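You operate a simulated robot arm through the tools that you are given. There is no shell and no other tool. Be economical: measure what you need, move in short steps, check, and stop when the job is done.

You are at the controls of a simulated robot arm. One attempt, no reset.

TASK
Press the lids on both mugs and stand them in the port drink holder.
Fine: each lid by its colour; the blue mug in the hole by the well. Set down upright: what you pick out.

Only the result counts: the job must be done as asked and must still hold three seconds after the hand-in. Knocking over, shifting, dropping, spilling or breaking anything else fails it. A push-on lid holds only when it is set on centred and level and pressed home; a screw cap is set on level and turned clockwise until tight.

THE ROBOT
A 7-joint arm with a two-finger parallel gripper on a trunk, on a base that drives. Base frame: it is fixed to the floor where the robot stands at the start and does not move with it; the origin is under the middle of the robot, x ahead of it, y to its left, z up; the surface under the hand at the start is at about z = 0.442. Units: m, rad, N and s.
With the tool pointing down near the work surface it reaches from about 0.1 to 0.66 m from the robot's upright axis, wherever it stands. Its first joint turns from -2.897 to 2.897 rad. Places, roughly: coaming hole of the port drink holder [0.7, 0.6, 0.4]; well hole of the port drink holder [0.6, 0.6, 0.4]. Payload 1.57 kg.
Tool frame: the origin (TCP) lies between the finger pads and is the grasp point; the fingertips stand 0.03 m ahead of it; z points along the fingers, y is the line along which they close. The gripper opens to 0.08 m. The fingers are 0.017 m wide and 0.012 m thick; the gripper's body (0.04 by 0.082 m) begins 0.08 m behind the TCP.
Orientation is that of the tool frame in the base frame, as a unit quaternion [w, x, y, z]. With the fingers straight down and closing along the base's y, the tool's x points along the base's -x, its y along +y and its z along -z.

THE INTERFACE
- The arm moves only by the tool jog_arm. Its argument "steps" is text: rows parted by semicolons, each of 7 numbers parted by spaces: the shift along the base's x, y, z in m, then the turn, a rotation vector about the base's x, y, z in rad, then the gripper command, from -1 (fully open) to 1 (shut), values between in proportion. In form: dx dy dz ax ay az hand; .... A call has 1 to 20 rows; each row shifts and turns the commanded pose from where the row before left it. Rows are played at 5 a second. More than 0.05 m and 0.15 rad between two rows, or a gripper value outside its range, and nothing of the call is played. A pose out of reach is approached as far as the arm can. The call stops where the force on the tool passes 40 N (or 10 N more than at its start, if that is more) or the arm is blocked; 0.2 s more then pass. Each finger travels about 0.072 m/s and halts on what it meets, pressing with about 31 N; the grip force reading is that of the motor and also rises with nothing between the fingers. The clock runs only during rows and for 0.2 s after the last one: add rows that do not move to give the fingers time. The reply holds the time, the measured pose of the TCP, the force on the tool along the base axes, the opening and the grip force, in the units named above and with some noise, with the torque about the TCP (base axes, N m) and any sound that the robot's microphone picked up.
- Cameras (640 x 400 px; columns grow to the right, rows downward): "scene" is now at [-0.0332, 0.1377, 1.3637]; the picture's right is [0.12, -0.99, 0.00], its down [-0.81, -0.09, -0.58] and it looks along [0.57, 0.07, -0.82] (base axes); focal length 284 px, centre (320, 200). "wrist" rides on the gripper at [0.072, -0.007, -0.122] in the tool frame; the picture's right is [0.09, 1.00, 0.00], its down [-0.84, 0.08, -0.54] and it looks along [-0.54, 0.05, 0.84] (tool axes); focal length 238 px, centre (320, 200). There is no depth. A picture from a camera that has moved, and an enlarged one, comes with that camera's place and axes in the base frame and with its lens. The place of the scene camera against the robot may be out by one fixed shift of up to 0.025 m in any direction.
- snapshot(camera): a new picture of that camera. The clock stands still meanwhile.
- slide_trunk(by): slides the trunk up (or, below 0, down) by that many m; the arm and the scene camera ride with it, the base frame stays. It gives what a move gives, with no picture.
- roll_base(legs): drives the robot by 1 to 6 legs, each [ahead, left, turn to the left] in m, m and rad, along the robot's own axes; the way and the turn of a leg run together, so that a leg with both is an arc; at most 1.5 m and 3.142 rad a leg. The arm and the cameras ride along, it lands a little off, and it stops where it bumps. It gives what a move gives.
- head_to(pan, tilt): turns the head with the scene camera to pan (to the left, within 1.501 rad either way) and tilt (down, from -0.506 to 1.204), counted from straight ahead of the robot. It gives what a move gives.
- zoom(camera, box): a new picture of the part [left, top, right, bottom] of that camera's present view, enlarged. The clock stands still meanwhile.
- close_job(): hands the job in; it is judged then, once.

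Work in short steps. Places have to be worked out from the pictures, the camera data and where the tool is seen: move nearer, look again, correct. Check each grasp and each placing, and mend what went wrong. You have 120 turns and 90 pictures in all, those below and enlarged ones among them. Open the gripper and draw the arm clear of the work before you hand the job in, unless the task says otherwise; then end with one line.

The tools are called after "Emit:" by a JSON object that holds its "name" and its "arguments". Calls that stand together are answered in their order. jog_arm: Moves the arm, as the interface text tells. Its arguments: {"type":"object","properties":{"steps":{"type":"string"}},"required":["steps"]} The other tools are called the same way: slide_trunk (by) slides the trunk up or down; roll_base (legs) drives the base; head_to (pan, tilt) turns the head that bears the scene camera; snapshot (camera) takes a picture; zoom (camera, box) takes an enlarged picture of a part of a camera's view; close_job () hands the job in.

At the start:

```text
clock: 0.0
eef_pos: [0.4855, 0.0416, 0.8089]
tool_rot: [0.0, 0.0, 1.0, 0.0]
contact_force: [0.0, -0.8, 0.2]
ft_torque: [0.01, 0.01, -0.03]
width: 0.0799
grip_force: 0.0
trunk travel left (down, up): [-0.05, 0.065]
robot x, y, heading: [0.0025, -0.0008, 0.004]
head pan, tilt: [0.115, 0.956]
```

scene: 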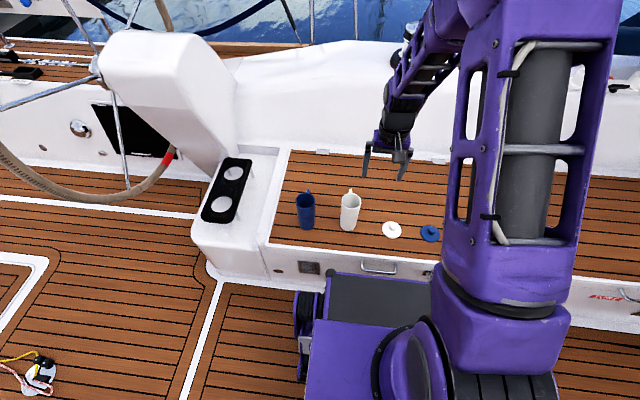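
wrist: 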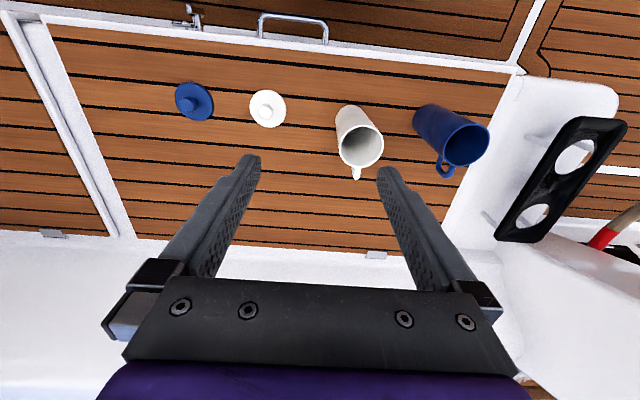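

The pictures show both mugs, two lids and the drink holder on the left. I zoom in to see the details, including whether anything already stands in the holder.

Emit:
{"name": "zoom", "arguments": {"camera": "scene", "box": [190, 140, 310, 230]}}

Emit:
{"name": "zoom", "arguments": {"camera": "scene", "box": [280, 170, 450, 270]}}

Emit:
{"name": "zoom", "arguments": {"camera": "wrist", "box": [320, 60, 640, 260]}}

```text
4.44 times, centred on (250, 185) of scene
camera zoom: at [-0.0332, 0.1377, 1.3637], right [0.12, -0.99, 0.0], down [-0.81, -0.09, -0.58], along [0.57, 0.07, -0.82], focal length 1261 px, centre (631, 267)
```

zoom: 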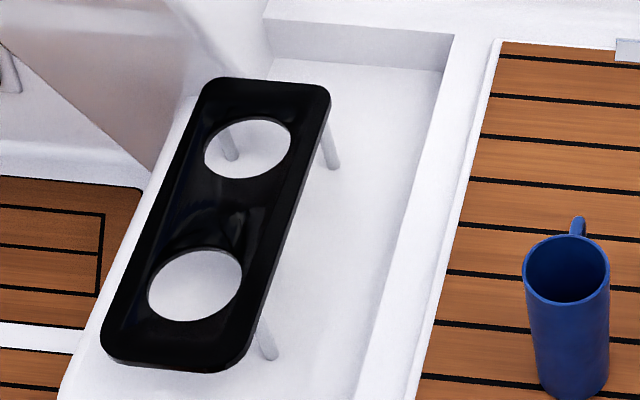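

```text
3.76 times, centred on (365, 220) of scene
camera zoom: at [-0.0332, 0.1377, 1.3637], right [0.12, -0.99, 0.0], down [-0.81, -0.09, -0.58], along [0.57, 0.07, -0.82], focal length 1068 px, centre (151, 125)
```

zoom: 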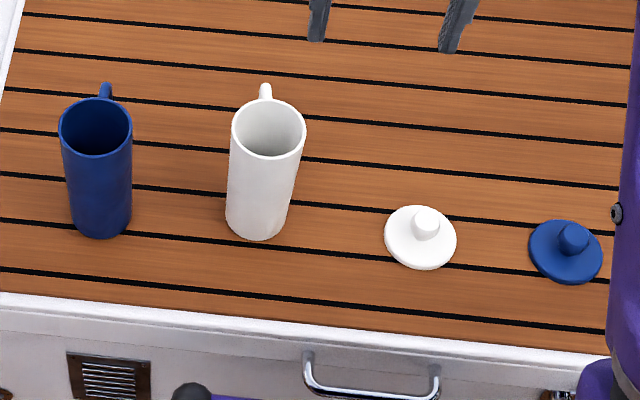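

```text
2.00 times, centred on (480, 160) of wrist
camera zoom: at [0.4132, 0.0359, 0.9293], right [-0.09, 1.0, 0.0], down [0.84, 0.08, 0.54], along [0.54, 0.05, -0.84], focal length 477 px, centre (0, 280)
```

zoom: 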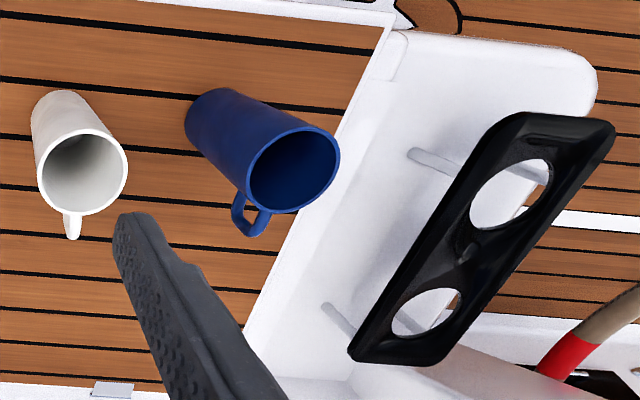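

The holder is empty: a raised black plate with two holes on posts. From the wrist picture I put the white lid at about (0.521, -0.059) and the blue lid at about (0.521, -0.196). I move over the white lid for a closer look.

Emit:
{"name": "jog_arm", "arguments": {"steps": "0.005 -0.0143 -0.036 0 0 0 -1; 0.005 -0.0143 -0.036 0 0 0 -1; 0.005 -0.0143 -0.036 0 0 0 -1; 0.005 -0.0143 -0.036 0 0 0 -1; 0.005 -0.0143 -0.036 0 0 0 -1; 0.005 -0.0143 -0.036 0 0 0 -1; 0.005 -0.0143 -0.036 0 0 0 -1; 0 0 0 0 0 0 -1"}}

Emit:
{"name": "snapshot", "arguments": {"camera": "wrist"}}

```text
clock: 1.8
eef_pos: [0.5191, -0.0594, 0.5567]
tool_rot: [0.0, 0.0, 1.0, 0.0]
contact_force: [0.7, 0.1, 0.0]
ft_torque: [-0.03, 0.0, -0.01]
width: 0.0799
grip_force: 0.0
trunk travel left (down, up): [-0.05, 0.065]
robot x, y, heading: [-0.0019, -0.0029, -0.0]
head pan, tilt: [0.115, 0.956]
```

```text
84 pictures are left
camera wrist: at [0.4473, -0.0655, 0.6781], right [-0.09, 1.0, 0.0], down [0.84, 0.08, 0.54], along [0.54, 0.05, -0.84], focal length 238 px, centre (320, 200)
```

wrist: 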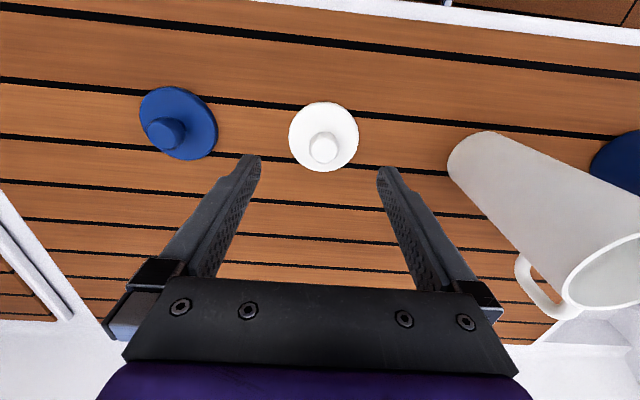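

The white lid's disc centre works out to about (0.5215, -0.056) and the knob top to z≈0.47. I go down and close on the knob.

Emit:
{"name": "jog_arm", "arguments": {"steps": "0.0024 0.0034 -0.02 0 0 0 -1; 0 0 -0.03 0 0 0 -0.6; 0 0 -0.0225 0 0 0 -0.3; 0 0 0 0 0 0 -0.2; 0 0 0 0 0 0 0.2; 0 0 0 0 0 0 1; 0 0 0 0 0 0 1; 0 0 0 0 0 0 1; 0 0 0 0 0 0 1"}}

Emit:
{"name": "snapshot", "arguments": {"camera": "wrist"}}

```text
clock: 3.8
eef_pos: [0.5232, -0.0555, 0.4834]
tool_rot: [0.001, 0.001, 1.0, -0.001]
contact_force: [0.3, -0.2, -0.5]
ft_torque: [0.01, 0.04, -0.02]
width: 0.0263
grip_force: 31.2
trunk travel left (down, up): [-0.05, 0.065]
robot x, y, heading: [-0.0015, -0.0021, 0.003]
head pan, tilt: [0.115, 0.956]
```

```text
83 pictures are left
camera wrist: at [0.4503, -0.0611, 0.6058], right [-0.09, 1.0, 0.0], down [0.84, 0.08, 0.54], along [0.54, 0.05, -0.84], focal length 238 px, centre (320, 200)
```

wrist: 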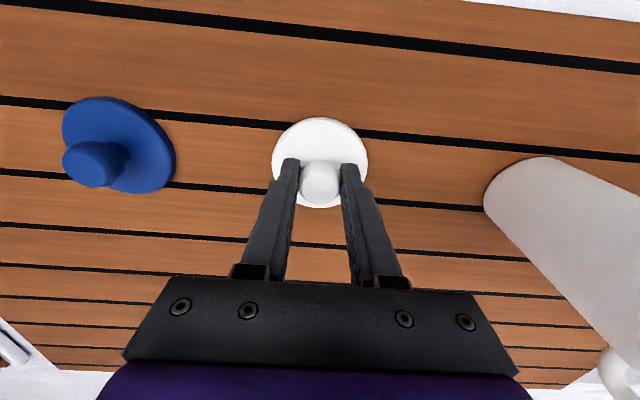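

The white knob is held (0.026 m wide) and centred. I lift it and stop a little short of the white mug to measure its rim.

Emit:
{"name": "jog_arm", "arguments": {"steps": "0 0 0.03 0 0 0 1; 0 0 0.045 0 0 0 1; 0 0 0.045 0 0 0 1; 0 0.02 0.045 0 0 0 1; 0 0.04 0.02 0 0 0 1; 0 0.02 0.01 0 0 0 1; 0 0 0 0 0 0 1"}}

Emit:
{"name": "snapshot", "arguments": {"camera": "wrist"}}

Emit:
{"name": "snapshot", "arguments": {"camera": "scene"}}

```text
clock: 5.4
eef_pos: [0.5202, 0.026, 0.6772]
tool_rot: [0.0, 0.0, 1.0, 0.001]
contact_force: [0.0, 0.2, -1.8]
ft_torque: [0.02, -0.04, 0.0]
width: 0.0267
grip_force: 30.7
trunk travel left (down, up): [-0.05, 0.065]
robot x, y, heading: [-0.0011, 0.0025, -0.002]
head pan, tilt: [0.115, 0.956]
```

```text
82 pictures are left
camera wrist: at [0.4486, 0.0188, 0.7999], right [-0.09, 1.0, 0.0], down [0.84, 0.08, 0.54], along [0.54, 0.05, -0.84], focal length 238 px, centre (320, 200)
```

wrist: 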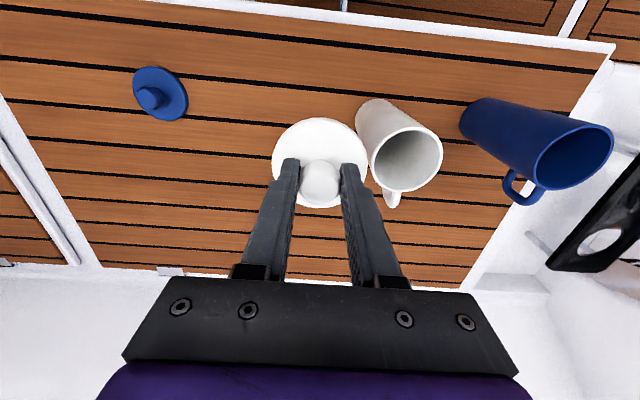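

```text
81 pictures are left
camera scene: at [-0.0332, 0.1377, 1.3637], right [0.12, -0.99, 0.0], down [-0.81, -0.09, -0.58], along [0.57, 0.07, -0.82], focal length 284 px, centre (320, 200)
```

scene: 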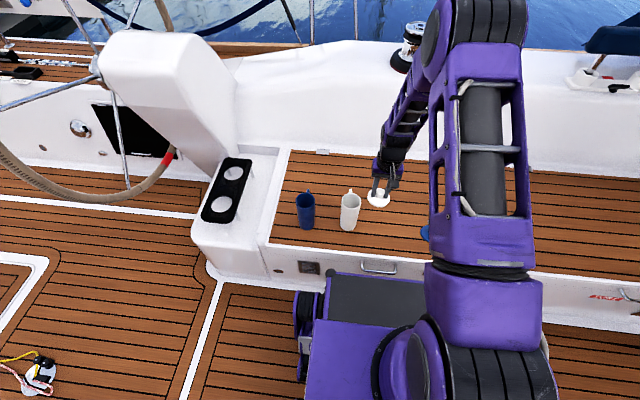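

I zoom on the mug rims to measure their centres and heights.

Emit:
{"name": "zoom", "arguments": {"camera": "wrist", "box": [340, 80, 500, 220]}}

Emit:
{"name": "zoom", "arguments": {"camera": "wrist", "box": [440, 70, 640, 270]}}

```text
2.86 times, centred on (420, 150) of wrist
camera zoom: at [0.4486, 0.0188, 0.7999], right [-0.09, 1.0, 0.0], down [0.84, 0.08, 0.54], along [0.54, 0.05, -0.84], focal length 681 px, centre (34, 343)
```

zoom: 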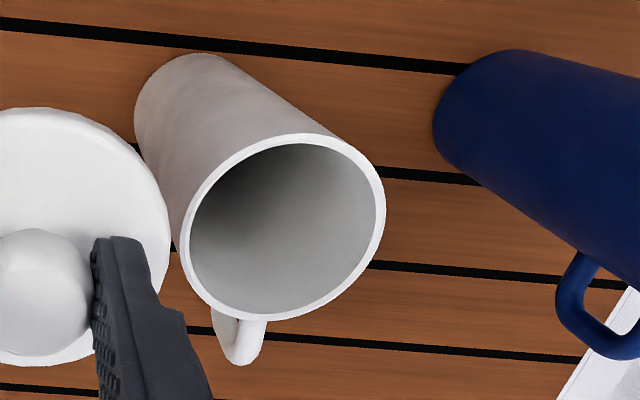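

```text
2.00 times, centred on (540, 170) of wrist
camera zoom: at [0.4486, 0.0188, 0.7999], right [-0.09, 1.0, 0.0], down [0.84, 0.08, 0.54], along [0.54, 0.05, -0.84], focal length 477 px, centre (-120, 260)
```

zoom: 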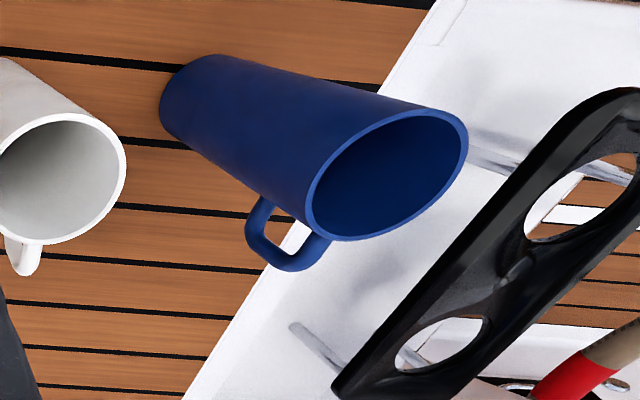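

Triangulating the two views gives a white mug axis at about (0.529, 0.107) with its rim at z≈0.595. The blue mug comes out at about (0.513, 0.259). I bring the white lid over the white mug, with its underside about 0.03 m above the rim, and check the alignment.

Emit:
{"name": "jog_arm", "arguments": {"steps": "0.003 0.027 0 0 0 0 1; 0.003 0.027 0 0 0 0 1; 0.003 0.027 -0.006 0 0 0 1; 0 0 -0.006 0 0 0 1; 0 0 0 0 0 0 1"}}

Emit:
{"name": "zoom", "arguments": {"camera": "wrist", "box": [220, 60, 420, 260]}}

Emit:
{"name": "zoom", "arguments": {"camera": "scene", "box": [290, 160, 410, 240]}}

```text
clock: 6.6
eef_pos: [0.5295, 0.1051, 0.6645]
tool_rot: [0.0, -0.001, 1.0, 0.0]
contact_force: [0.4, 0.4, -0.3]
ft_torque: [-0.02, 0.04, 0.0]
width: 0.0268
grip_force: 31.4
trunk travel left (down, up): [-0.05, 0.065]
robot x, y, heading: [-0.0025, 0.0041, -0.002]
head pan, tilt: [0.115, 0.956]
```

```text
2.00 times, centred on (320, 160) of wrist
camera zoom: at [0.4588, 0.0997, 0.7872], right [-0.09, 1.0, 0.0], down [0.84, 0.08, 0.54], along [0.54, 0.05, -0.84], focal length 477 px, centre (320, 280)
```

zoom: 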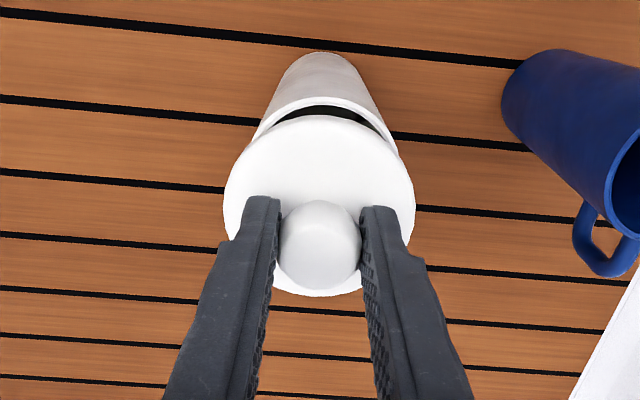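

```text
5.00 times, centred on (350, 200) of scene
camera zoom: at [-0.0332, 0.1377, 1.3637], right [0.12, -0.99, 0.0], down [-0.81, -0.09, -0.58], along [0.57, 0.07, -0.82], focal length 1419 px, centre (170, 200)
```

zoom: 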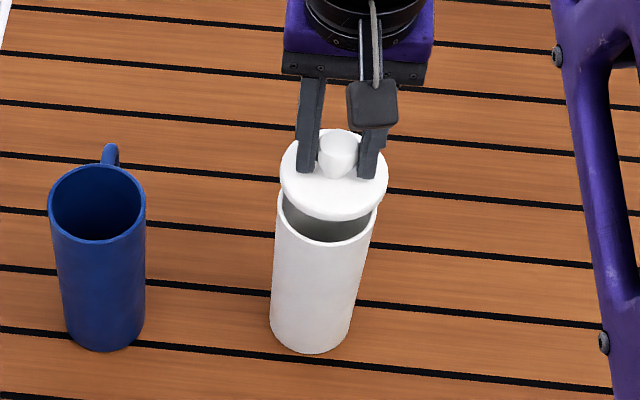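

The lid looks about centred over the mug. I enlarge the visible rim edge to fine-tune the alignment.

Emit:
{"name": "zoom", "arguments": {"camera": "wrist", "box": [270, 75, 370, 145]}}

Emit:
{"name": "zoom", "arguments": {"camera": "scene", "box": [335, 180, 375, 210]}}

```text
5.71 times, centred on (320, 110) of wrist
camera zoom: at [0.4588, 0.0997, 0.7872], right [-0.09, 1.0, 0.0], down [0.84, 0.08, 0.54], along [0.54, 0.05, -0.84], focal length 1362 px, centre (320, 714)
```

zoom: 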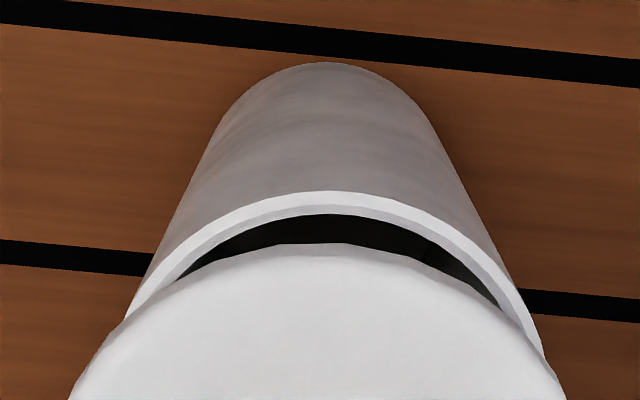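

```text
13.33 times, centred on (355, 195) of scene
camera zoom: at [-0.0332, 0.1377, 1.3637], right [0.12, -0.99, 0.0], down [-0.81, -0.09, -0.58], along [0.57, 0.07, -0.82], focal length 3783 px, centre (-147, 267)
```

zoom: 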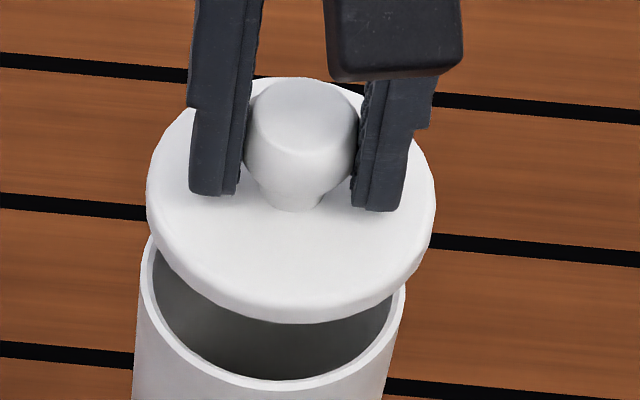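

The wrist and scene views agree that the lid sits about 2 mm too far toward -y and is right in x. I correct that and come down slowly until contact.

Emit:
{"name": "jog_arm", "arguments": {"steps": "0 0.002 0 0 0 0 1; 0 0 -0.01 0 0 0 1; 0 0 -0.01 0 0 0 1; 0 0 -0.004 0 0 0 1; 0 0 -0.003 0 0 0 1; 0 0 -0.002 0 0 0 1; 0 0 0 0 0 0 1"}}

Emit:
{"name": "zoom", "arguments": {"camera": "scene", "box": [335, 180, 375, 210]}}

```text
clock: 8.2
eef_pos: [0.5324, 0.1089, 0.6369]
tool_rot: [0.0, 0.0, 1.0, 0.0]
contact_force: [-0.2, -0.3, -1.4]
ft_torque: [0.0, -0.03, 0.01]
width: 0.0266
grip_force: 31.1
trunk travel left (down, up): [-0.05, 0.065]
robot x, y, heading: [0.0021, 0.0025, 0.005]
head pan, tilt: [0.115, 0.956]
```

```text
13.33 times, centred on (355, 195) of scene
camera zoom: at [-0.0332, 0.1377, 1.3637], right [0.12, -0.99, 0.0], down [-0.81, -0.09, -0.58], along [0.57, 0.07, -0.82], focal length 3783 px, centre (-147, 267)
```

zoom: 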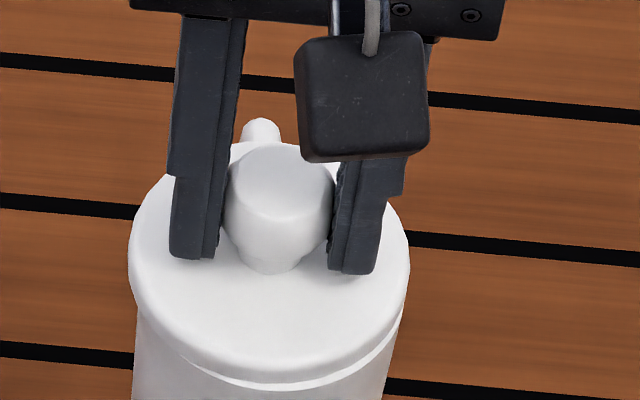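

The lid is nearly touching and looks centred and level. I press down in small steps.

Emit:
{"name": "jog_arm", "arguments": {"steps": "0 0 -0.002 0 0 0 1; 0 0 -0.002 0 0 0 1; 0 0 -0.002 0 0 0 1; 0 0 -0.002 0 0 0 1; 0 0 -0.002 0 0 0 1; 0 0 -0.002 0 0 0 1; 0 0 -0.002 0 0 0 1"}}

Emit:
{"name": "zoom", "arguments": {"camera": "scene", "box": [330, 180, 380, 220]}}

```text
clock: 9.3
eef_pos: [0.535, 0.1091, 0.6319]
tool_rot: [0.004, 0.0, 1.0, 0.001]
contact_force: [-6.8, -1.2, 24.4]
ft_torque: [-0.14, 0.63, -0.02]
width: 0.0265
grip_force: 31.1
trunk travel left (down, up): [-0.05, 0.065]
robot x, y, heading: [0.0006, -0.0041, -0.003]
head pan, tilt: [0.115, 0.956]
stopped in row 5: the force on the tool passed its limit at 43 N (the readings are from after the stop); the commanded pose is now the measured one
```

```text
10.00 times, centred on (355, 200) of scene
camera zoom: at [-0.0351, 0.1373, 1.3636], right [0.12, -0.99, 0.0], down [-0.81, -0.09, -0.58], along [0.57, 0.07, -0.82], focal length 2837 px, centre (-30, 200)
```

zoom: 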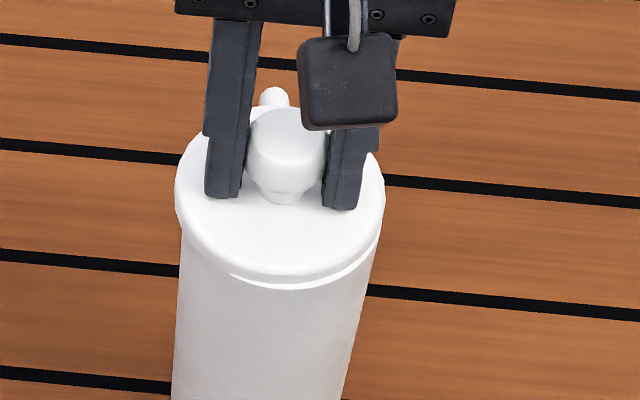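

There was no click, a reaction in -x, and a strip of rim shows in front of the lid, so the lid probably sits a few mm too far to +x. I lift it slightly and re-measure.

Emit:
{"name": "jog_arm", "arguments": {"steps": "0 0 0.006 0 0 0 1; 0 0 0.01 0 0 0 1; 0 0 0 0 0 0 1; 0 0 0 0 0 0 1"}}

Emit:
{"name": "zoom", "arguments": {"camera": "scene", "box": [330, 180, 380, 220]}}

Emit:
{"name": "zoom", "arguments": {"camera": "wrist", "box": [260, 75, 380, 225]}}

```text
clock: 10.3
eef_pos: [0.5346, 0.1095, 0.644]
tool_rot: [0.003, 0.001, 1.0, -0.001]
contact_force: [-0.6, 0.2, -0.8]
ft_torque: [-0.02, 0.01, 0.01]
width: 0.0265
grip_force: 31.3
trunk travel left (down, up): [-0.05, 0.065]
robot x, y, heading: [-0.0037, 0.0025, 0.0]
head pan, tilt: [0.115, 0.956]
```

```text
10.00 times, centred on (355, 200) of scene
camera zoom: at [-0.0332, 0.1376, 1.3637], right [0.12, -0.99, 0.0], down [-0.81, -0.09, -0.58], along [0.57, 0.07, -0.82], focal length 2837 px, centre (-30, 200)
```

zoom: 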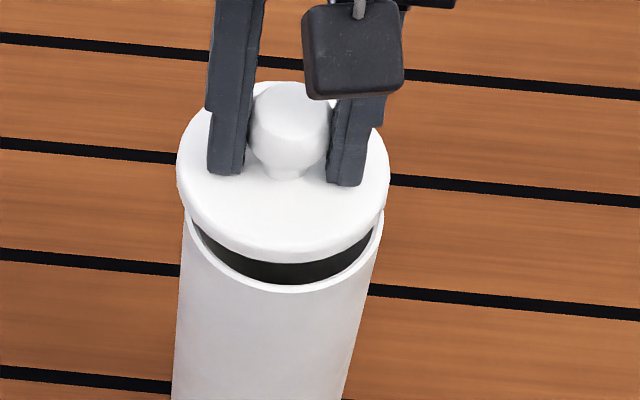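

```text
2.67 times, centred on (320, 150) of wrist
camera zoom: at [0.4611, 0.1031, 0.7671], right [-0.09, 1.0, 0.0], down [0.83, 0.08, 0.55], along [0.54, 0.05, -0.84], focal length 636 px, centre (320, 333)
```

zoom: 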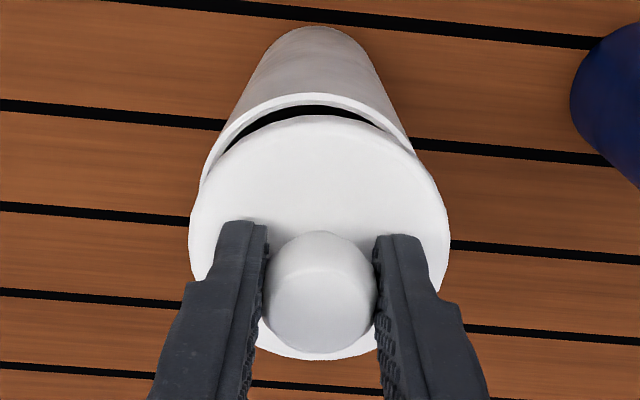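

Both views now put the lid about 3–5 mm too far to +x and about 1 mm too far to +y. I correct that and look again.

Emit:
{"name": "jog_arm", "arguments": {"steps": "-0.002 -0.001 0 0 0 0 1; -0.002 0 0 0 0 0 1; 0 0 0 0 0 0 1; 0 0 0 0 0 0 1"}}

Emit:
{"name": "zoom", "arguments": {"camera": "scene", "box": [330, 180, 380, 220]}}

Emit:
{"name": "zoom", "arguments": {"camera": "wrist", "box": [260, 75, 380, 225]}}

```text
clock: 11.3
eef_pos: [0.5302, 0.108, 0.6457]
tool_rot: [0.002, 0.0, 1.0, 0.0]
contact_force: [-0.1, 0.3, -0.2]
ft_torque: [-0.02, 0.01, 0.01]
width: 0.0265
grip_force: 31.1
trunk travel left (down, up): [-0.05, 0.065]
robot x, y, heading: [0.0006, 0.0009, 0.007]
head pan, tilt: [0.115, 0.956]
```

```text
10.00 times, centred on (355, 200) of scene
camera zoom: at [-0.0332, 0.1376, 1.3637], right [0.12, -0.99, 0.0], down [-0.81, -0.09, -0.58], along [0.57, 0.07, -0.82], focal length 2837 px, centre (-30, 200)
```

zoom: 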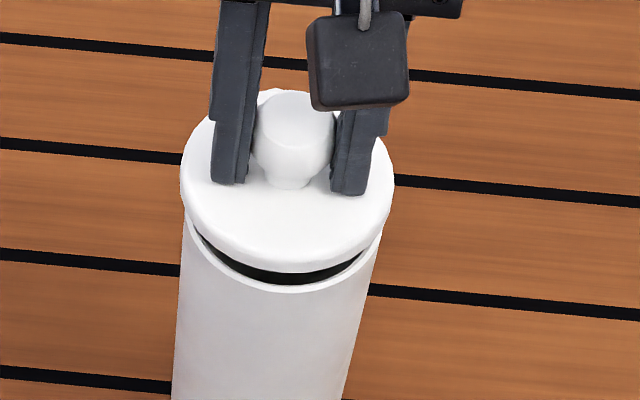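

```text
2.67 times, centred on (320, 150) of wrist
camera zoom: at [0.4575, 0.1016, 0.7672], right [-0.09, 1.0, 0.0], down [0.83, 0.08, 0.55], along [0.54, 0.05, -0.84], focal length 636 px, centre (320, 333)
```

zoom: 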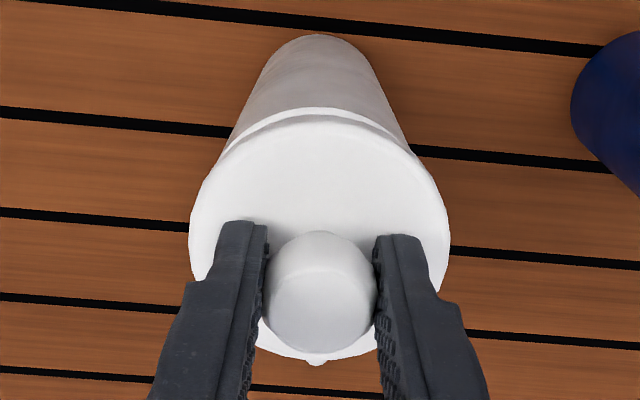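

Now the lid is centred to within about 1 mm in both views. I lower it and press again.

Emit:
{"name": "jog_arm", "arguments": {"steps": "-0.0005 0.0003 -0.005 0 0 0 1; 0 0 -0.003 0 0 0 1; 0 0 -0.002 0 0 0 1; 0 0 -0.001 0 0 0 1; 0 0 -0.001 0 0 0 1; 0 0 -0.001 0 0 0 1; 0 0 -0.001 0 0 0 1; 0 0 -0.001 0 0 0 1; 0 0 -0.001 0 0 0 1; 0 0 -0.001 0 0 0 1; 0 0 -0.001 0 0 0 1; 0 0 -0.001 0 0 0 1"}}

Emit:
{"name": "zoom", "arguments": {"camera": "scene", "box": [330, 180, 380, 220]}}

Emit:
{"name": "zoom", "arguments": {"camera": "wrist", "box": [260, 75, 380, 225]}}

```text
clock: 13.7
eef_pos: [0.53, 0.1076, 0.6321]
tool_rot: [0.005, -0.001, 1.0, 0.0]
contact_force: [-7.6, -1.7, 24.1]
ft_torque: [-0.09, 0.84, 0.05]
width: 0.026
grip_force: 31.1
trunk travel left (down, up): [-0.05, 0.065]
robot x, y, heading: [0.0027, -0.0024, -0.001]
head pan, tilt: [0.115, 0.956]
heard: snap
stopped in row 12: the force on the tool passed its limit at 42 N (the readings are from after the stop); the commanded pose is now the measured one
```

```text
10.00 times, centred on (355, 200) of scene
camera zoom: at [-0.0352, 0.1371, 1.3637], right [0.12, -0.99, 0.0], down [-0.81, -0.09, -0.58], along [0.57, 0.07, -0.82], focal length 2837 px, centre (-30, 200)
```

zoom: 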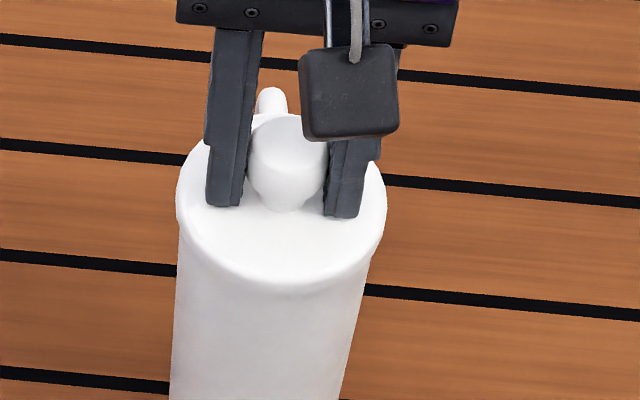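

```text
2.67 times, centred on (320, 150) of wrist
camera zoom: at [0.4573, 0.102, 0.7533], right [-0.09, 1.0, 0.0], down [0.83, 0.08, 0.55], along [0.55, 0.05, -0.84], focal length 636 px, centre (320, 333)
```

zoom: 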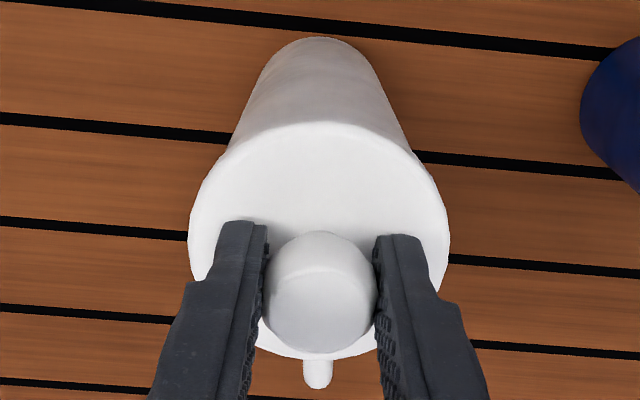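

A snap was heard and the lid is flush, so the white lid is on. I ease off, release, lift straight up and travel over the blue lid.

Emit:
{"name": "jog_arm", "arguments": {"steps": "0 0 0.001 0 0 0 0.5; 0 0 0 0 0 0 -0.3; 0 0 0 0 0 0 -0.3; 0 0 0.02 0 0 0 -0.3; 0 0 0.04 0 0 0 -0.3; 0 -0.045 0 0 0 0 -0.3; 0 -0.048 0 0 0 0 -0.3; 0 -0.048 0 0 0 0 -0.3; 0 -0.048 0 0 0 0 -0.3; -0.004 -0.048 0 0 0 0 -0.3; -0.005 -0.048 -0.01 0 0 0 -0.3; 0 -0.017 -0.04 0 0 0 -0.3; 0 0 -0.04 0 0 0 -0.3; 0 0 -0.04 0 0 0 -0.3; 0 0 0 0 0 0 -0.3"}}

Emit:
{"name": "snapshot", "arguments": {"camera": "wrist"}}

Emit:
{"name": "snapshot", "arguments": {"camera": "scene"}}

```text
clock: 16.9
eef_pos: [0.5219, -0.1942, 0.5621]
tool_rot: [0.003, 0.0, 1.0, 0.0]
contact_force: [-0.1, 0.9, 0.4]
ft_torque: [-0.03, -0.04, 0.01]
width: 0.0518
grip_force: 0.1
trunk travel left (down, up): [-0.05, 0.065]
robot x, y, heading: [-0.0005, -0.001, 0.003]
head pan, tilt: [0.115, 0.956]
```

```text
66 pictures are left
camera wrist: at [0.4483, -0.1995, 0.6838], right [-0.09, 1.0, 0.0], down [0.83, 0.08, 0.55], along [0.55, 0.05, -0.84], focal length 238 px, centre (320, 200)
```

wrist: 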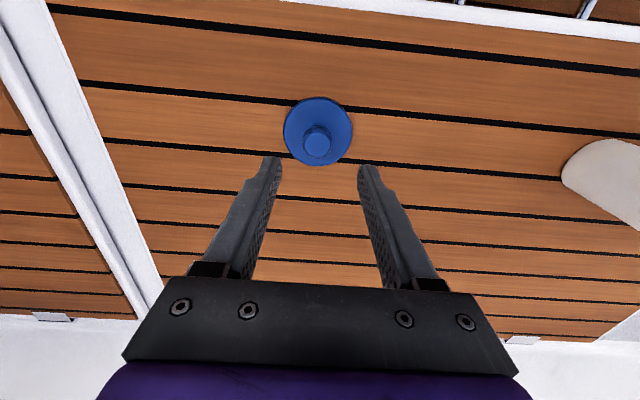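

```text
65 pictures are left
camera scene: at [-0.0332, 0.1376, 1.3637], right [0.12, -0.99, 0.0], down [-0.81, -0.09, -0.58], along [0.57, 0.07, -0.82], focal length 284 px, centre (320, 200)
```

scene: 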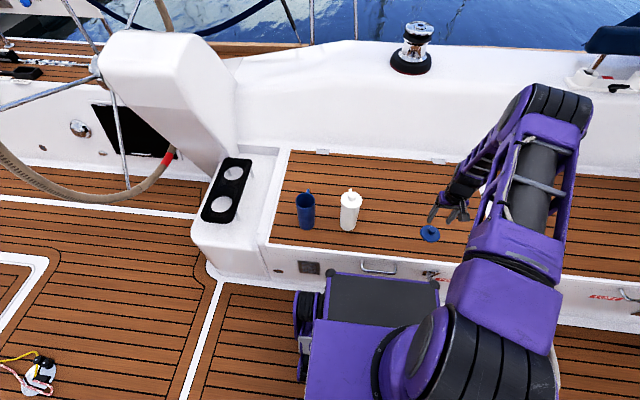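

The blue lid is almost exactly under the hand. I nudge it, remove the small residual tilt (0.006 rad), go down and grip the knob.

Emit:
{"name": "jog_arm", "arguments": {"steps": "0.0005 -0.0015 -0.02 0 0.006 0 -0.3; 0 0 -0.03 0 0 0 -0.3; 0 0 -0.0285 0 0 0 -0.3; 0 0 0 0 0 0 -0.2; 0 0 0 0 0 0 0.2; 0 0 0 0 0 0 1; 0 0 0 0 0 0 1; 0 0 0 0 0 0 1"}}

Emit:
{"name": "snapshot", "arguments": {"camera": "wrist"}}

```text
clock: 18.7
eef_pos: [0.5218, -0.1947, 0.4853]
tool_rot: [0.0, -0.001, 1.0, 0.0]
contact_force: [-0.5, -0.6, 0.0]
ft_torque: [0.02, 0.0, 0.02]
width: 0.0264
grip_force: 30.9
trunk travel left (down, up): [-0.05, 0.065]
robot x, y, heading: [0.0014, 0.0016, 0.001]
head pan, tilt: [0.115, 0.956]
```

```text
64 pictures are left
camera wrist: at [0.4499, -0.2014, 0.6047], right [-0.09, 1.0, 0.0], down [0.84, 0.08, 0.54], along [0.54, 0.05, -0.84], focal length 238 px, centre (320, 200)
```

wrist: 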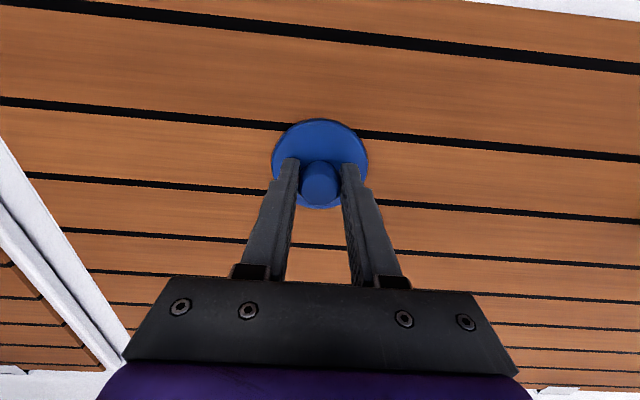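

The blue knob is held the same way. I lift, pass high over the white mug and stop above the blue mug at about (0.513, 0.259).

Emit:
{"name": "jog_arm", "arguments": {"steps": "0 0 0.03 0 0 0 1; 0 0 0.045 0 0 0 1; 0 0 0.045 0 0 0 1; 0 0 0.045 0 0 0 1; 0 0 0.045 0 0 0 1; 0 0 0.04 0 0 0 1; 0 0.045 0 0 0 0 1; 0 0.045 0 0 0 0 1; 0 0.045 0 0 0 0 1; 0 0.045 0 0 0 0 1; 0 0.045 0 0 0 0 1; 0 0.045 0 0 0 0 1; 0 0.045 0 0 0 0 1; -0.003 0.045 0 0 0 0 1; -0.006 0.045 0 0 0 0 1; 0 0.049 0 0 0 0 1; 0 0 -0.02 0 0 0 1; 0 0 -0.025 0 0 0 1; 0 0 -0.025 0 0 0 1; 0 0 0 0 0 0 1"}}

Emit:
{"name": "zoom", "arguments": {"camera": "scene", "box": [280, 175, 330, 215]}}

Emit:
{"name": "zoom", "arguments": {"camera": "wrist", "box": [260, 75, 380, 225]}}

```text
clock: 22.9
eef_pos: [0.5113, 0.2603, 0.6619]
tool_rot: [0.002, 0.0, 1.0, 0.001]
contact_force: [0.4, 0.1, 0.0]
ft_torque: [0.02, 0.01, -0.03]
width: 0.0265
grip_force: 31.2
trunk travel left (down, up): [-0.05, 0.065]
robot x, y, heading: [0.0043, 0.0013, -0.001]
head pan, tilt: [0.115, 0.956]
```

```text
10.00 times, centred on (305, 195) of scene
camera zoom: at [-0.0332, 0.1376, 1.3637], right [0.12, -0.99, 0.0], down [-0.81, -0.09, -0.58], along [0.57, 0.07, -0.82], focal length 2837 px, centre (470, 250)
```

zoom: 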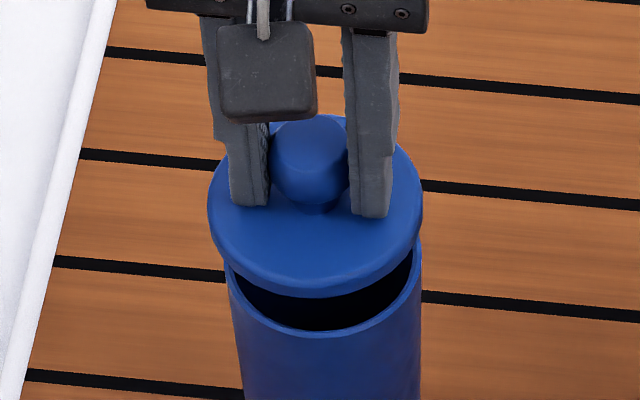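

```text
2.67 times, centred on (320, 150) of wrist
camera zoom: at [0.4392, 0.2543, 0.7841], right [-0.09, 1.0, 0.0], down [0.84, 0.08, 0.54], along [0.54, 0.05, -0.84], focal length 636 px, centre (320, 333)
```

zoom: 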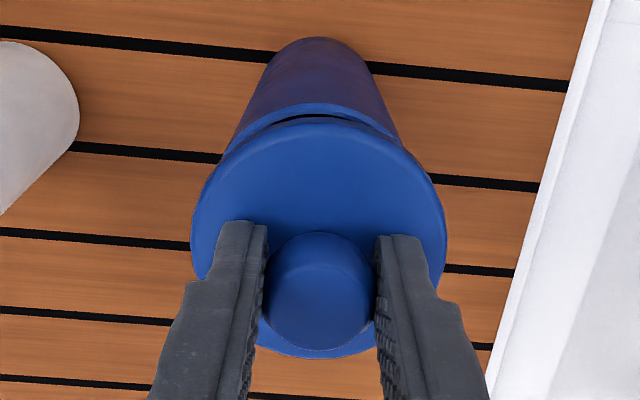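

Both views say the lid must move about 2–2.5 mm to +x and 1 mm to -y, compared with the white lid's successful alignment. I correct, descend partway and check.

Emit:
{"name": "jog_arm", "arguments": {"steps": "0.0022 -0.001 0 0 0.004 0 1; 0 0 -0.01 0 0 0 1; 0 0 -0.008 0 0 0 1; 0 0 0 0 0 0 1; 0 0 0 0 0 0 1"}}

Emit:
{"name": "zoom", "arguments": {"camera": "scene", "box": [280, 175, 330, 215]}}

Emit:
{"name": "zoom", "arguments": {"camera": "wrist", "box": [260, 75, 380, 225]}}

```text
clock: 24.1
eef_pos: [0.5149, 0.2588, 0.6457]
tool_rot: [-0.001, 0.0, 1.0, 0.001]
contact_force: [0.0, -0.2, -0.1]
ft_torque: [0.0, 0.0, -0.01]
width: 0.0266
grip_force: 31.6
trunk travel left (down, up): [-0.05, 0.065]
robot x, y, heading: [0.0006, 0.0015, 0.0]
head pan, tilt: [0.115, 0.956]
```

```text
10.00 times, centred on (305, 195) of scene
camera zoom: at [-0.0333, 0.1376, 1.3637], right [0.12, -0.99, 0.0], down [-0.81, -0.09, -0.58], along [0.57, 0.07, -0.82], focal length 2837 px, centre (470, 250)
```

zoom: 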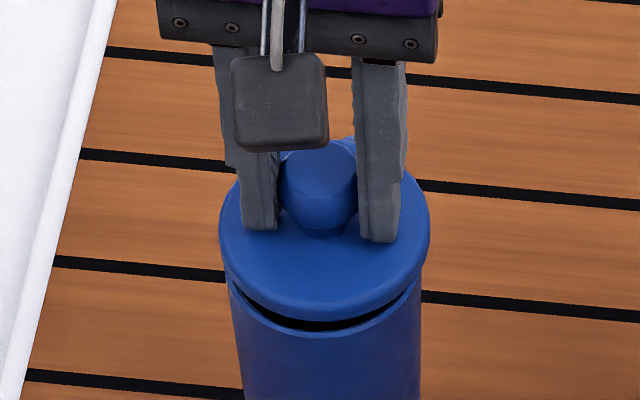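

```text
2.67 times, centred on (320, 150) of wrist
camera zoom: at [0.4431, 0.2525, 0.7666], right [-0.09, 1.0, 0.0], down [0.84, 0.08, 0.54], along [0.54, 0.05, -0.84], focal length 636 px, centre (320, 333)
```

zoom: 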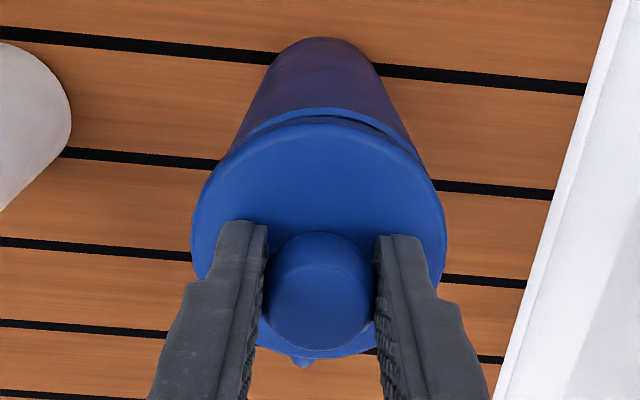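

The view now matches the white lid's just before it snapped; y is about 0.8 mm too low. I make a tiny correction and press slowly.

Emit:
{"name": "jog_arm", "arguments": {"steps": "-0.0005 0.0008 -0.005 0 0 0 1; 0 0 -0.003 0 0 0 1; 0 0 -0.002 0 0 0 1; 0 0 -0.001 0 0 0 1; 0 0 -0.001 0 0 0 1; 0 0 -0.001 0 0 0 1; 0 0 -0.001 0 0 0 1; 0 0 -0.001 0 0 0 1; 0 0 -0.001 0 0 0 1; 0 0 -0.001 0 0 0 1; 0 0 -0.001 0 0 0 1; 0 0 -0.001 0 0 0 1"}}

Emit:
{"name": "zoom", "arguments": {"camera": "scene", "box": [280, 175, 330, 215]}}

```text
clock: 26.1
eef_pos: [0.5169, 0.2592, 0.6325]
tool_rot: [0.001, 0.0, 1.0, 0.002]
contact_force: [-6.5, -1.9, 21.2]
ft_torque: [-0.38, 0.51, -0.05]
width: 0.0263
grip_force: 30.5
trunk travel left (down, up): [-0.05, 0.065]
robot x, y, heading: [0.0023, 0.0005, 0.008]
head pan, tilt: [0.115, 0.956]
heard: snap
stopped in row 9: the force on the tool passed its limit at 42 N (the readings are from after the stop); the commanded pose is now the measured one
```

```text
10.00 times, centred on (305, 195) of scene
camera zoom: at [-0.0351, 0.1368, 1.3635], right [0.12, -0.99, 0.0], down [-0.81, -0.09, -0.58], along [0.57, 0.07, -0.82], focal length 2837 px, centre (470, 250)
```

zoom: 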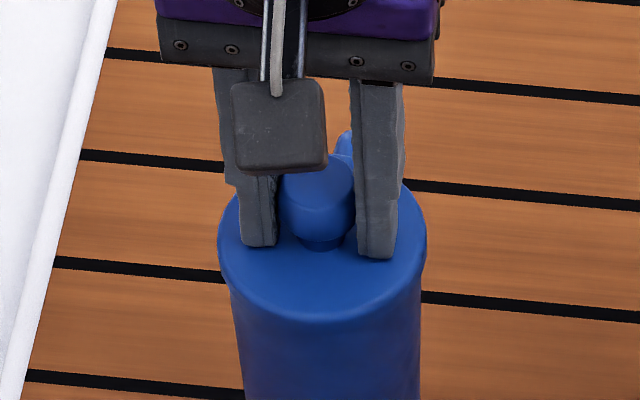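

Second snap: both lids are on. I release, lift off, and then look around at the base's room to move and at the holder.

Emit:
{"name": "jog_arm", "arguments": {"steps": "0 0 0.001 0 0 0 0.5; 0 0 0 0 0 0 -0.3; 0 0 0 0 0 0 -0.4; 0 0 0.02 0 0 0 -0.4; 0 0 0.04 0 0 0 -1; 0 0 0.04 0 0 0 -1; 0 0 0.04 0 0 0 -1; 0 0 0 0 0 0 -1"}}

Emit:
{"name": "head_to", "arguments": {"pan": 0.5, "tilt": 1.1}}

Emit:
{"name": "snapshot", "arguments": {"camera": "scene"}}

Emit:
{"name": "snapshot", "arguments": {"camera": "wrist"}}

```text
clock: 27.9
eef_pos: [0.5163, 0.261, 0.7739]
tool_rot: [0.0, 0.001, 1.0, 0.001]
contact_force: [0.6, 0.2, -0.3]
ft_torque: [0.0, -0.01, 0.0]
width: 0.08
grip_force: 0.2
trunk travel left (down, up): [-0.05, 0.065]
robot x, y, heading: [-0.0014, -0.0025, -0.004]
head pan, tilt: [0.115, 0.956]
```

```text
clock: 28.8
eef_pos: [0.515, 0.2609, 0.772]
tool_rot: [0.0, 0.0, 1.0, 0.001]
contact_force: [0.6, -0.4, -1.1]
ft_torque: [-0.04, 0.02, -0.03]
width: 0.08
grip_force: 0.0
trunk travel left (down, up): [-0.05, 0.065]
robot x, y, heading: [0.0007, -0.0003, -0.001]
head pan, tilt: [0.499, 1.1]
```

```text
58 pictures are left
camera scene: at [-0.0497, 0.1594, 1.354], right [0.48, -0.88, 0.0], down [-0.78, -0.43, -0.45], along [0.4, 0.22, -0.89], focal length 284 px, centre (320, 200)
```

scene: 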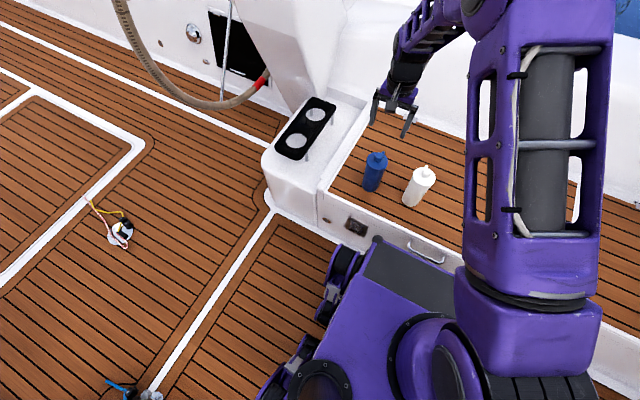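

```text
57 pictures are left
camera wrist: at [0.445, 0.2544, 0.8945], right [-0.09, 1.0, 0.0], down [0.84, 0.08, 0.54], along [0.54, 0.05, -0.84], focal length 238 px, centre (320, 200)
```

wrist: 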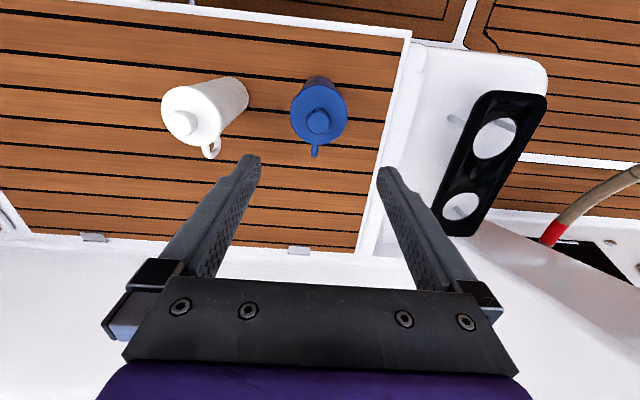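

From the views the well hole is at about (0.565, 0.61), the coaming hole at about (0.726, 0.61), with the plate near z≈0.435. I have to drive left to reach them, so I draw the hand back and go left in one careful leg.

Emit:
{"name": "jog_arm", "arguments": {"steps": "-0.04 0 0 0 0 0 -1; -0.04 -0.02 0 0 0 0 -1; -0.03 -0.04 0 0 0 0 -1; 0 0 0 0 0 0 -1"}}

Emit:
{"name": "roll_base", "arguments": {"legs": [[0, 0.25, 0]]}}

Emit:
{"name": "head_to", "arguments": {"pan": 0.2, "tilt": 1.0}}

Emit:
{"name": "snapshot", "arguments": {"camera": "scene"}}

Emit:
{"name": "snapshot", "arguments": {"camera": "wrist"}}

```text
clock: 29.8
eef_pos: [0.4074, 0.1997, 0.772]
tool_rot: [0.0, 0.0, 1.0, 0.001]
contact_force: [-0.1, -0.4, -1.1]
ft_torque: [0.0, -0.03, -0.01]
width: 0.08
grip_force: 0.1
trunk travel left (down, up): [-0.05, 0.065]
robot x, y, heading: [0.0003, -0.0008, -0.002]
head pan, tilt: [0.499, 1.1]
```

```text
clock: 32.7
eef_pos: [0.4089, 0.4409, 0.7713]
tool_rot: [0.0, 0.003, 1.0, 0.001]
contact_force: [0.1, 0.2, 0.3]
ft_torque: [0.02, -0.02, 0.01]
width: 0.08
grip_force: 0.1
trunk travel left (down, up): [-0.05, 0.065]
robot x, y, heading: [0.001, 0.2407, -0.008]
head pan, tilt: [0.499, 1.1]
```

```text
clock: 33.5
eef_pos: [0.4086, 0.4415, 0.7723]
tool_rot: [0.0, 0.003, 1.0, 0.001]
contact_force: [0.1, 0.3, 0.7]
ft_torque: [0.02, 0.01, -0.01]
width: 0.0801
grip_force: 0.1
trunk travel left (down, up): [-0.05, 0.065]
robot x, y, heading: [-0.0013, 0.2439, -0.0]
head pan, tilt: [0.201, 1.0]
```

```text
56 pictures are left
camera scene: at [-0.0355, 0.3867, 1.3606], right [0.2, -0.98, 0.0], down [-0.83, -0.16, -0.54], along [0.53, 0.11, -0.84], focal length 284 px, centre (320, 200)
```

scene: 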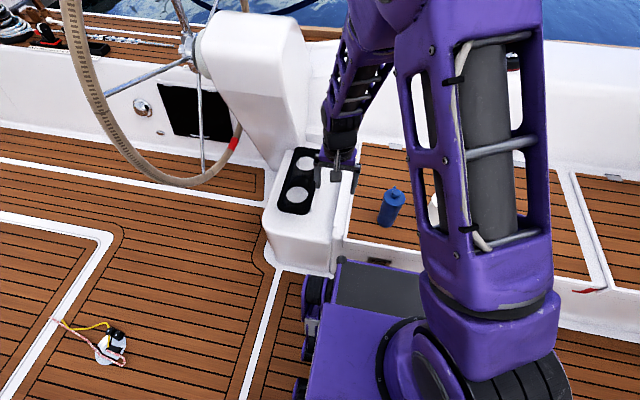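

```text
55 pictures are left
camera wrist: at [0.3372, 0.4356, 0.8936], right [-0.09, 1.0, 0.0], down [0.84, 0.07, 0.54], along [0.54, 0.05, -0.84], focal length 238 px, centre (320, 200)
```

wrist: 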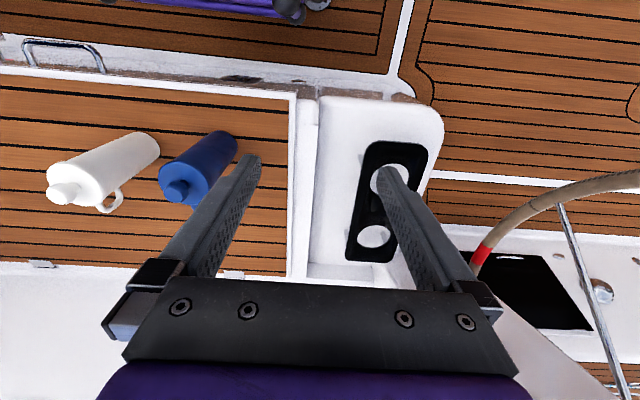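

Driving worked (about 0.243 m left), and the hole estimates agree with the earlier ones. I lower the hand near the holder to measure the plate's height and the depth below it.

Emit:
{"name": "jog_arm", "arguments": {"steps": "0.03 0.03 -0.02 0 0 0 -1; 0.03 0.03 -0.025 0 0 0 -1; 0.02 0.02 -0.04 0 0 0 -1; 0 0 -0.04 0 0 0 -1; 0 0 -0.03 0 0 0 -1; 0 0 0 0 0 0 -1"}}

Emit:
{"name": "snapshot", "arguments": {"camera": "wrist"}}

Emit:
{"name": "zoom", "arguments": {"camera": "scene", "box": [240, 130, 340, 260]}}

```text
clock: 34.9
eef_pos: [0.4886, 0.5209, 0.6168]
tool_rot: [-0.001, 0.002, 1.0, 0.002]
contact_force: [0.3, 0.4, 0.0]
ft_torque: [0.01, 0.04, 0.02]
width: 0.0801
grip_force: 0.1
trunk travel left (down, up): [-0.05, 0.065]
robot x, y, heading: [0.0002, 0.2438, -0.011]
head pan, tilt: [0.201, 1.0]
```

```text
54 pictures are left
camera wrist: at [0.4164, 0.515, 0.7385], right [-0.09, 1.0, 0.0], down [0.84, 0.07, 0.54], along [0.54, 0.05, -0.84], focal length 238 px, centre (320, 200)
```

wrist: 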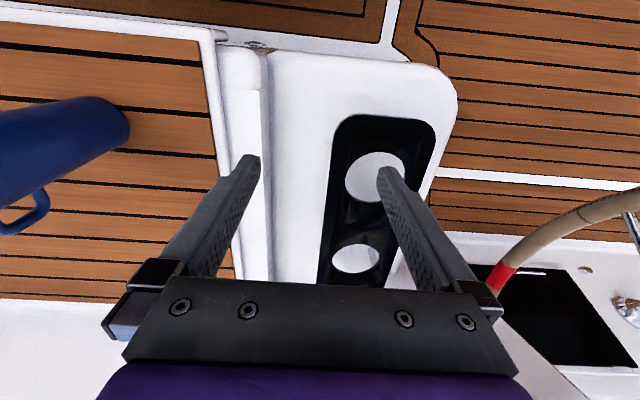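

```text
3.08 times, centred on (290, 195) of scene
camera zoom: at [-0.0354, 0.3866, 1.3606], right [0.19, -0.98, 0.0], down [-0.83, -0.16, -0.54], along [0.53, 0.1, -0.84], focal length 873 px, centre (412, 215)
```

zoom: 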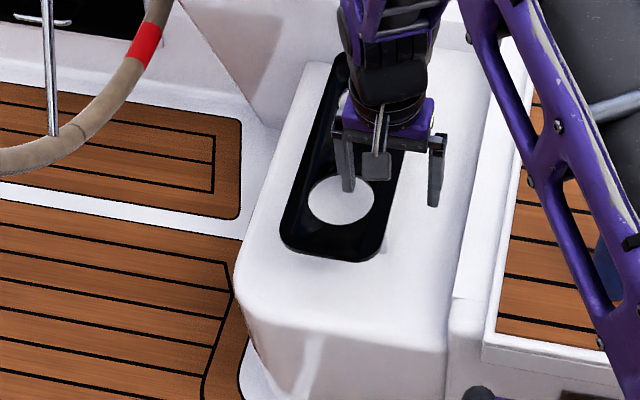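

The plate top is at about z=0.438 and the console below at about 0.345, so a standing mug's rim would be about 0.058 m above the plate. I check how far down the handle reaches.

Emit:
{"name": "zoom", "arguments": {"camera": "wrist", "box": [0, 80, 160, 250]}}

Emit:
{"name": "zoom", "arguments": {"camera": "wrist", "box": [310, 100, 450, 290]}}

```text
2.35 times, centred on (80, 165) of wrist
camera zoom: at [0.4164, 0.515, 0.7385], right [-0.09, 1.0, 0.0], down [0.84, 0.07, 0.54], along [0.54, 0.05, -0.84], focal length 561 px, centre (885, 282)
```

zoom: 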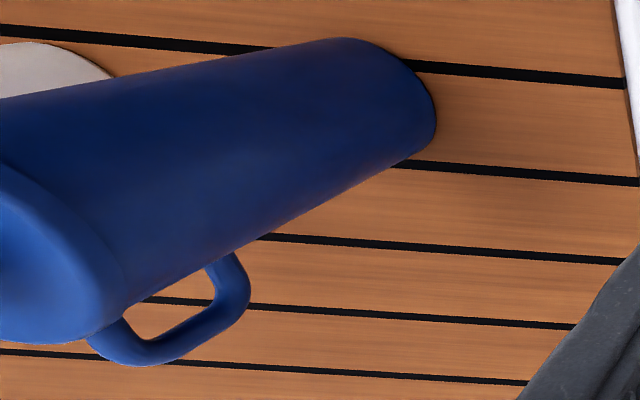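

```text
2.11 times, centred on (380, 195) of wrist
camera zoom: at [0.4164, 0.515, 0.7385], right [-0.09, 1.0, 0.0], down [0.84, 0.07, 0.54], along [0.54, 0.05, -0.84], focal length 502 px, centre (194, 210)
```

zoom: 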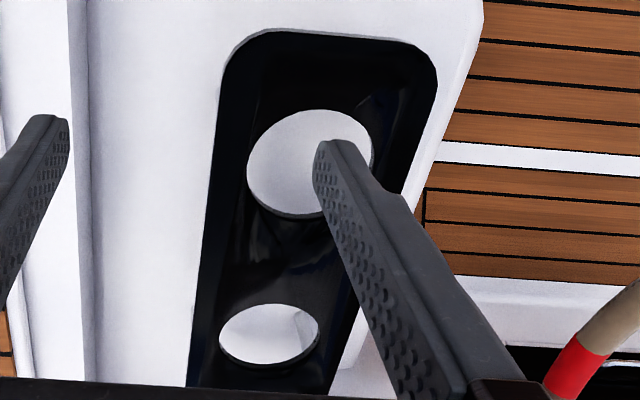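

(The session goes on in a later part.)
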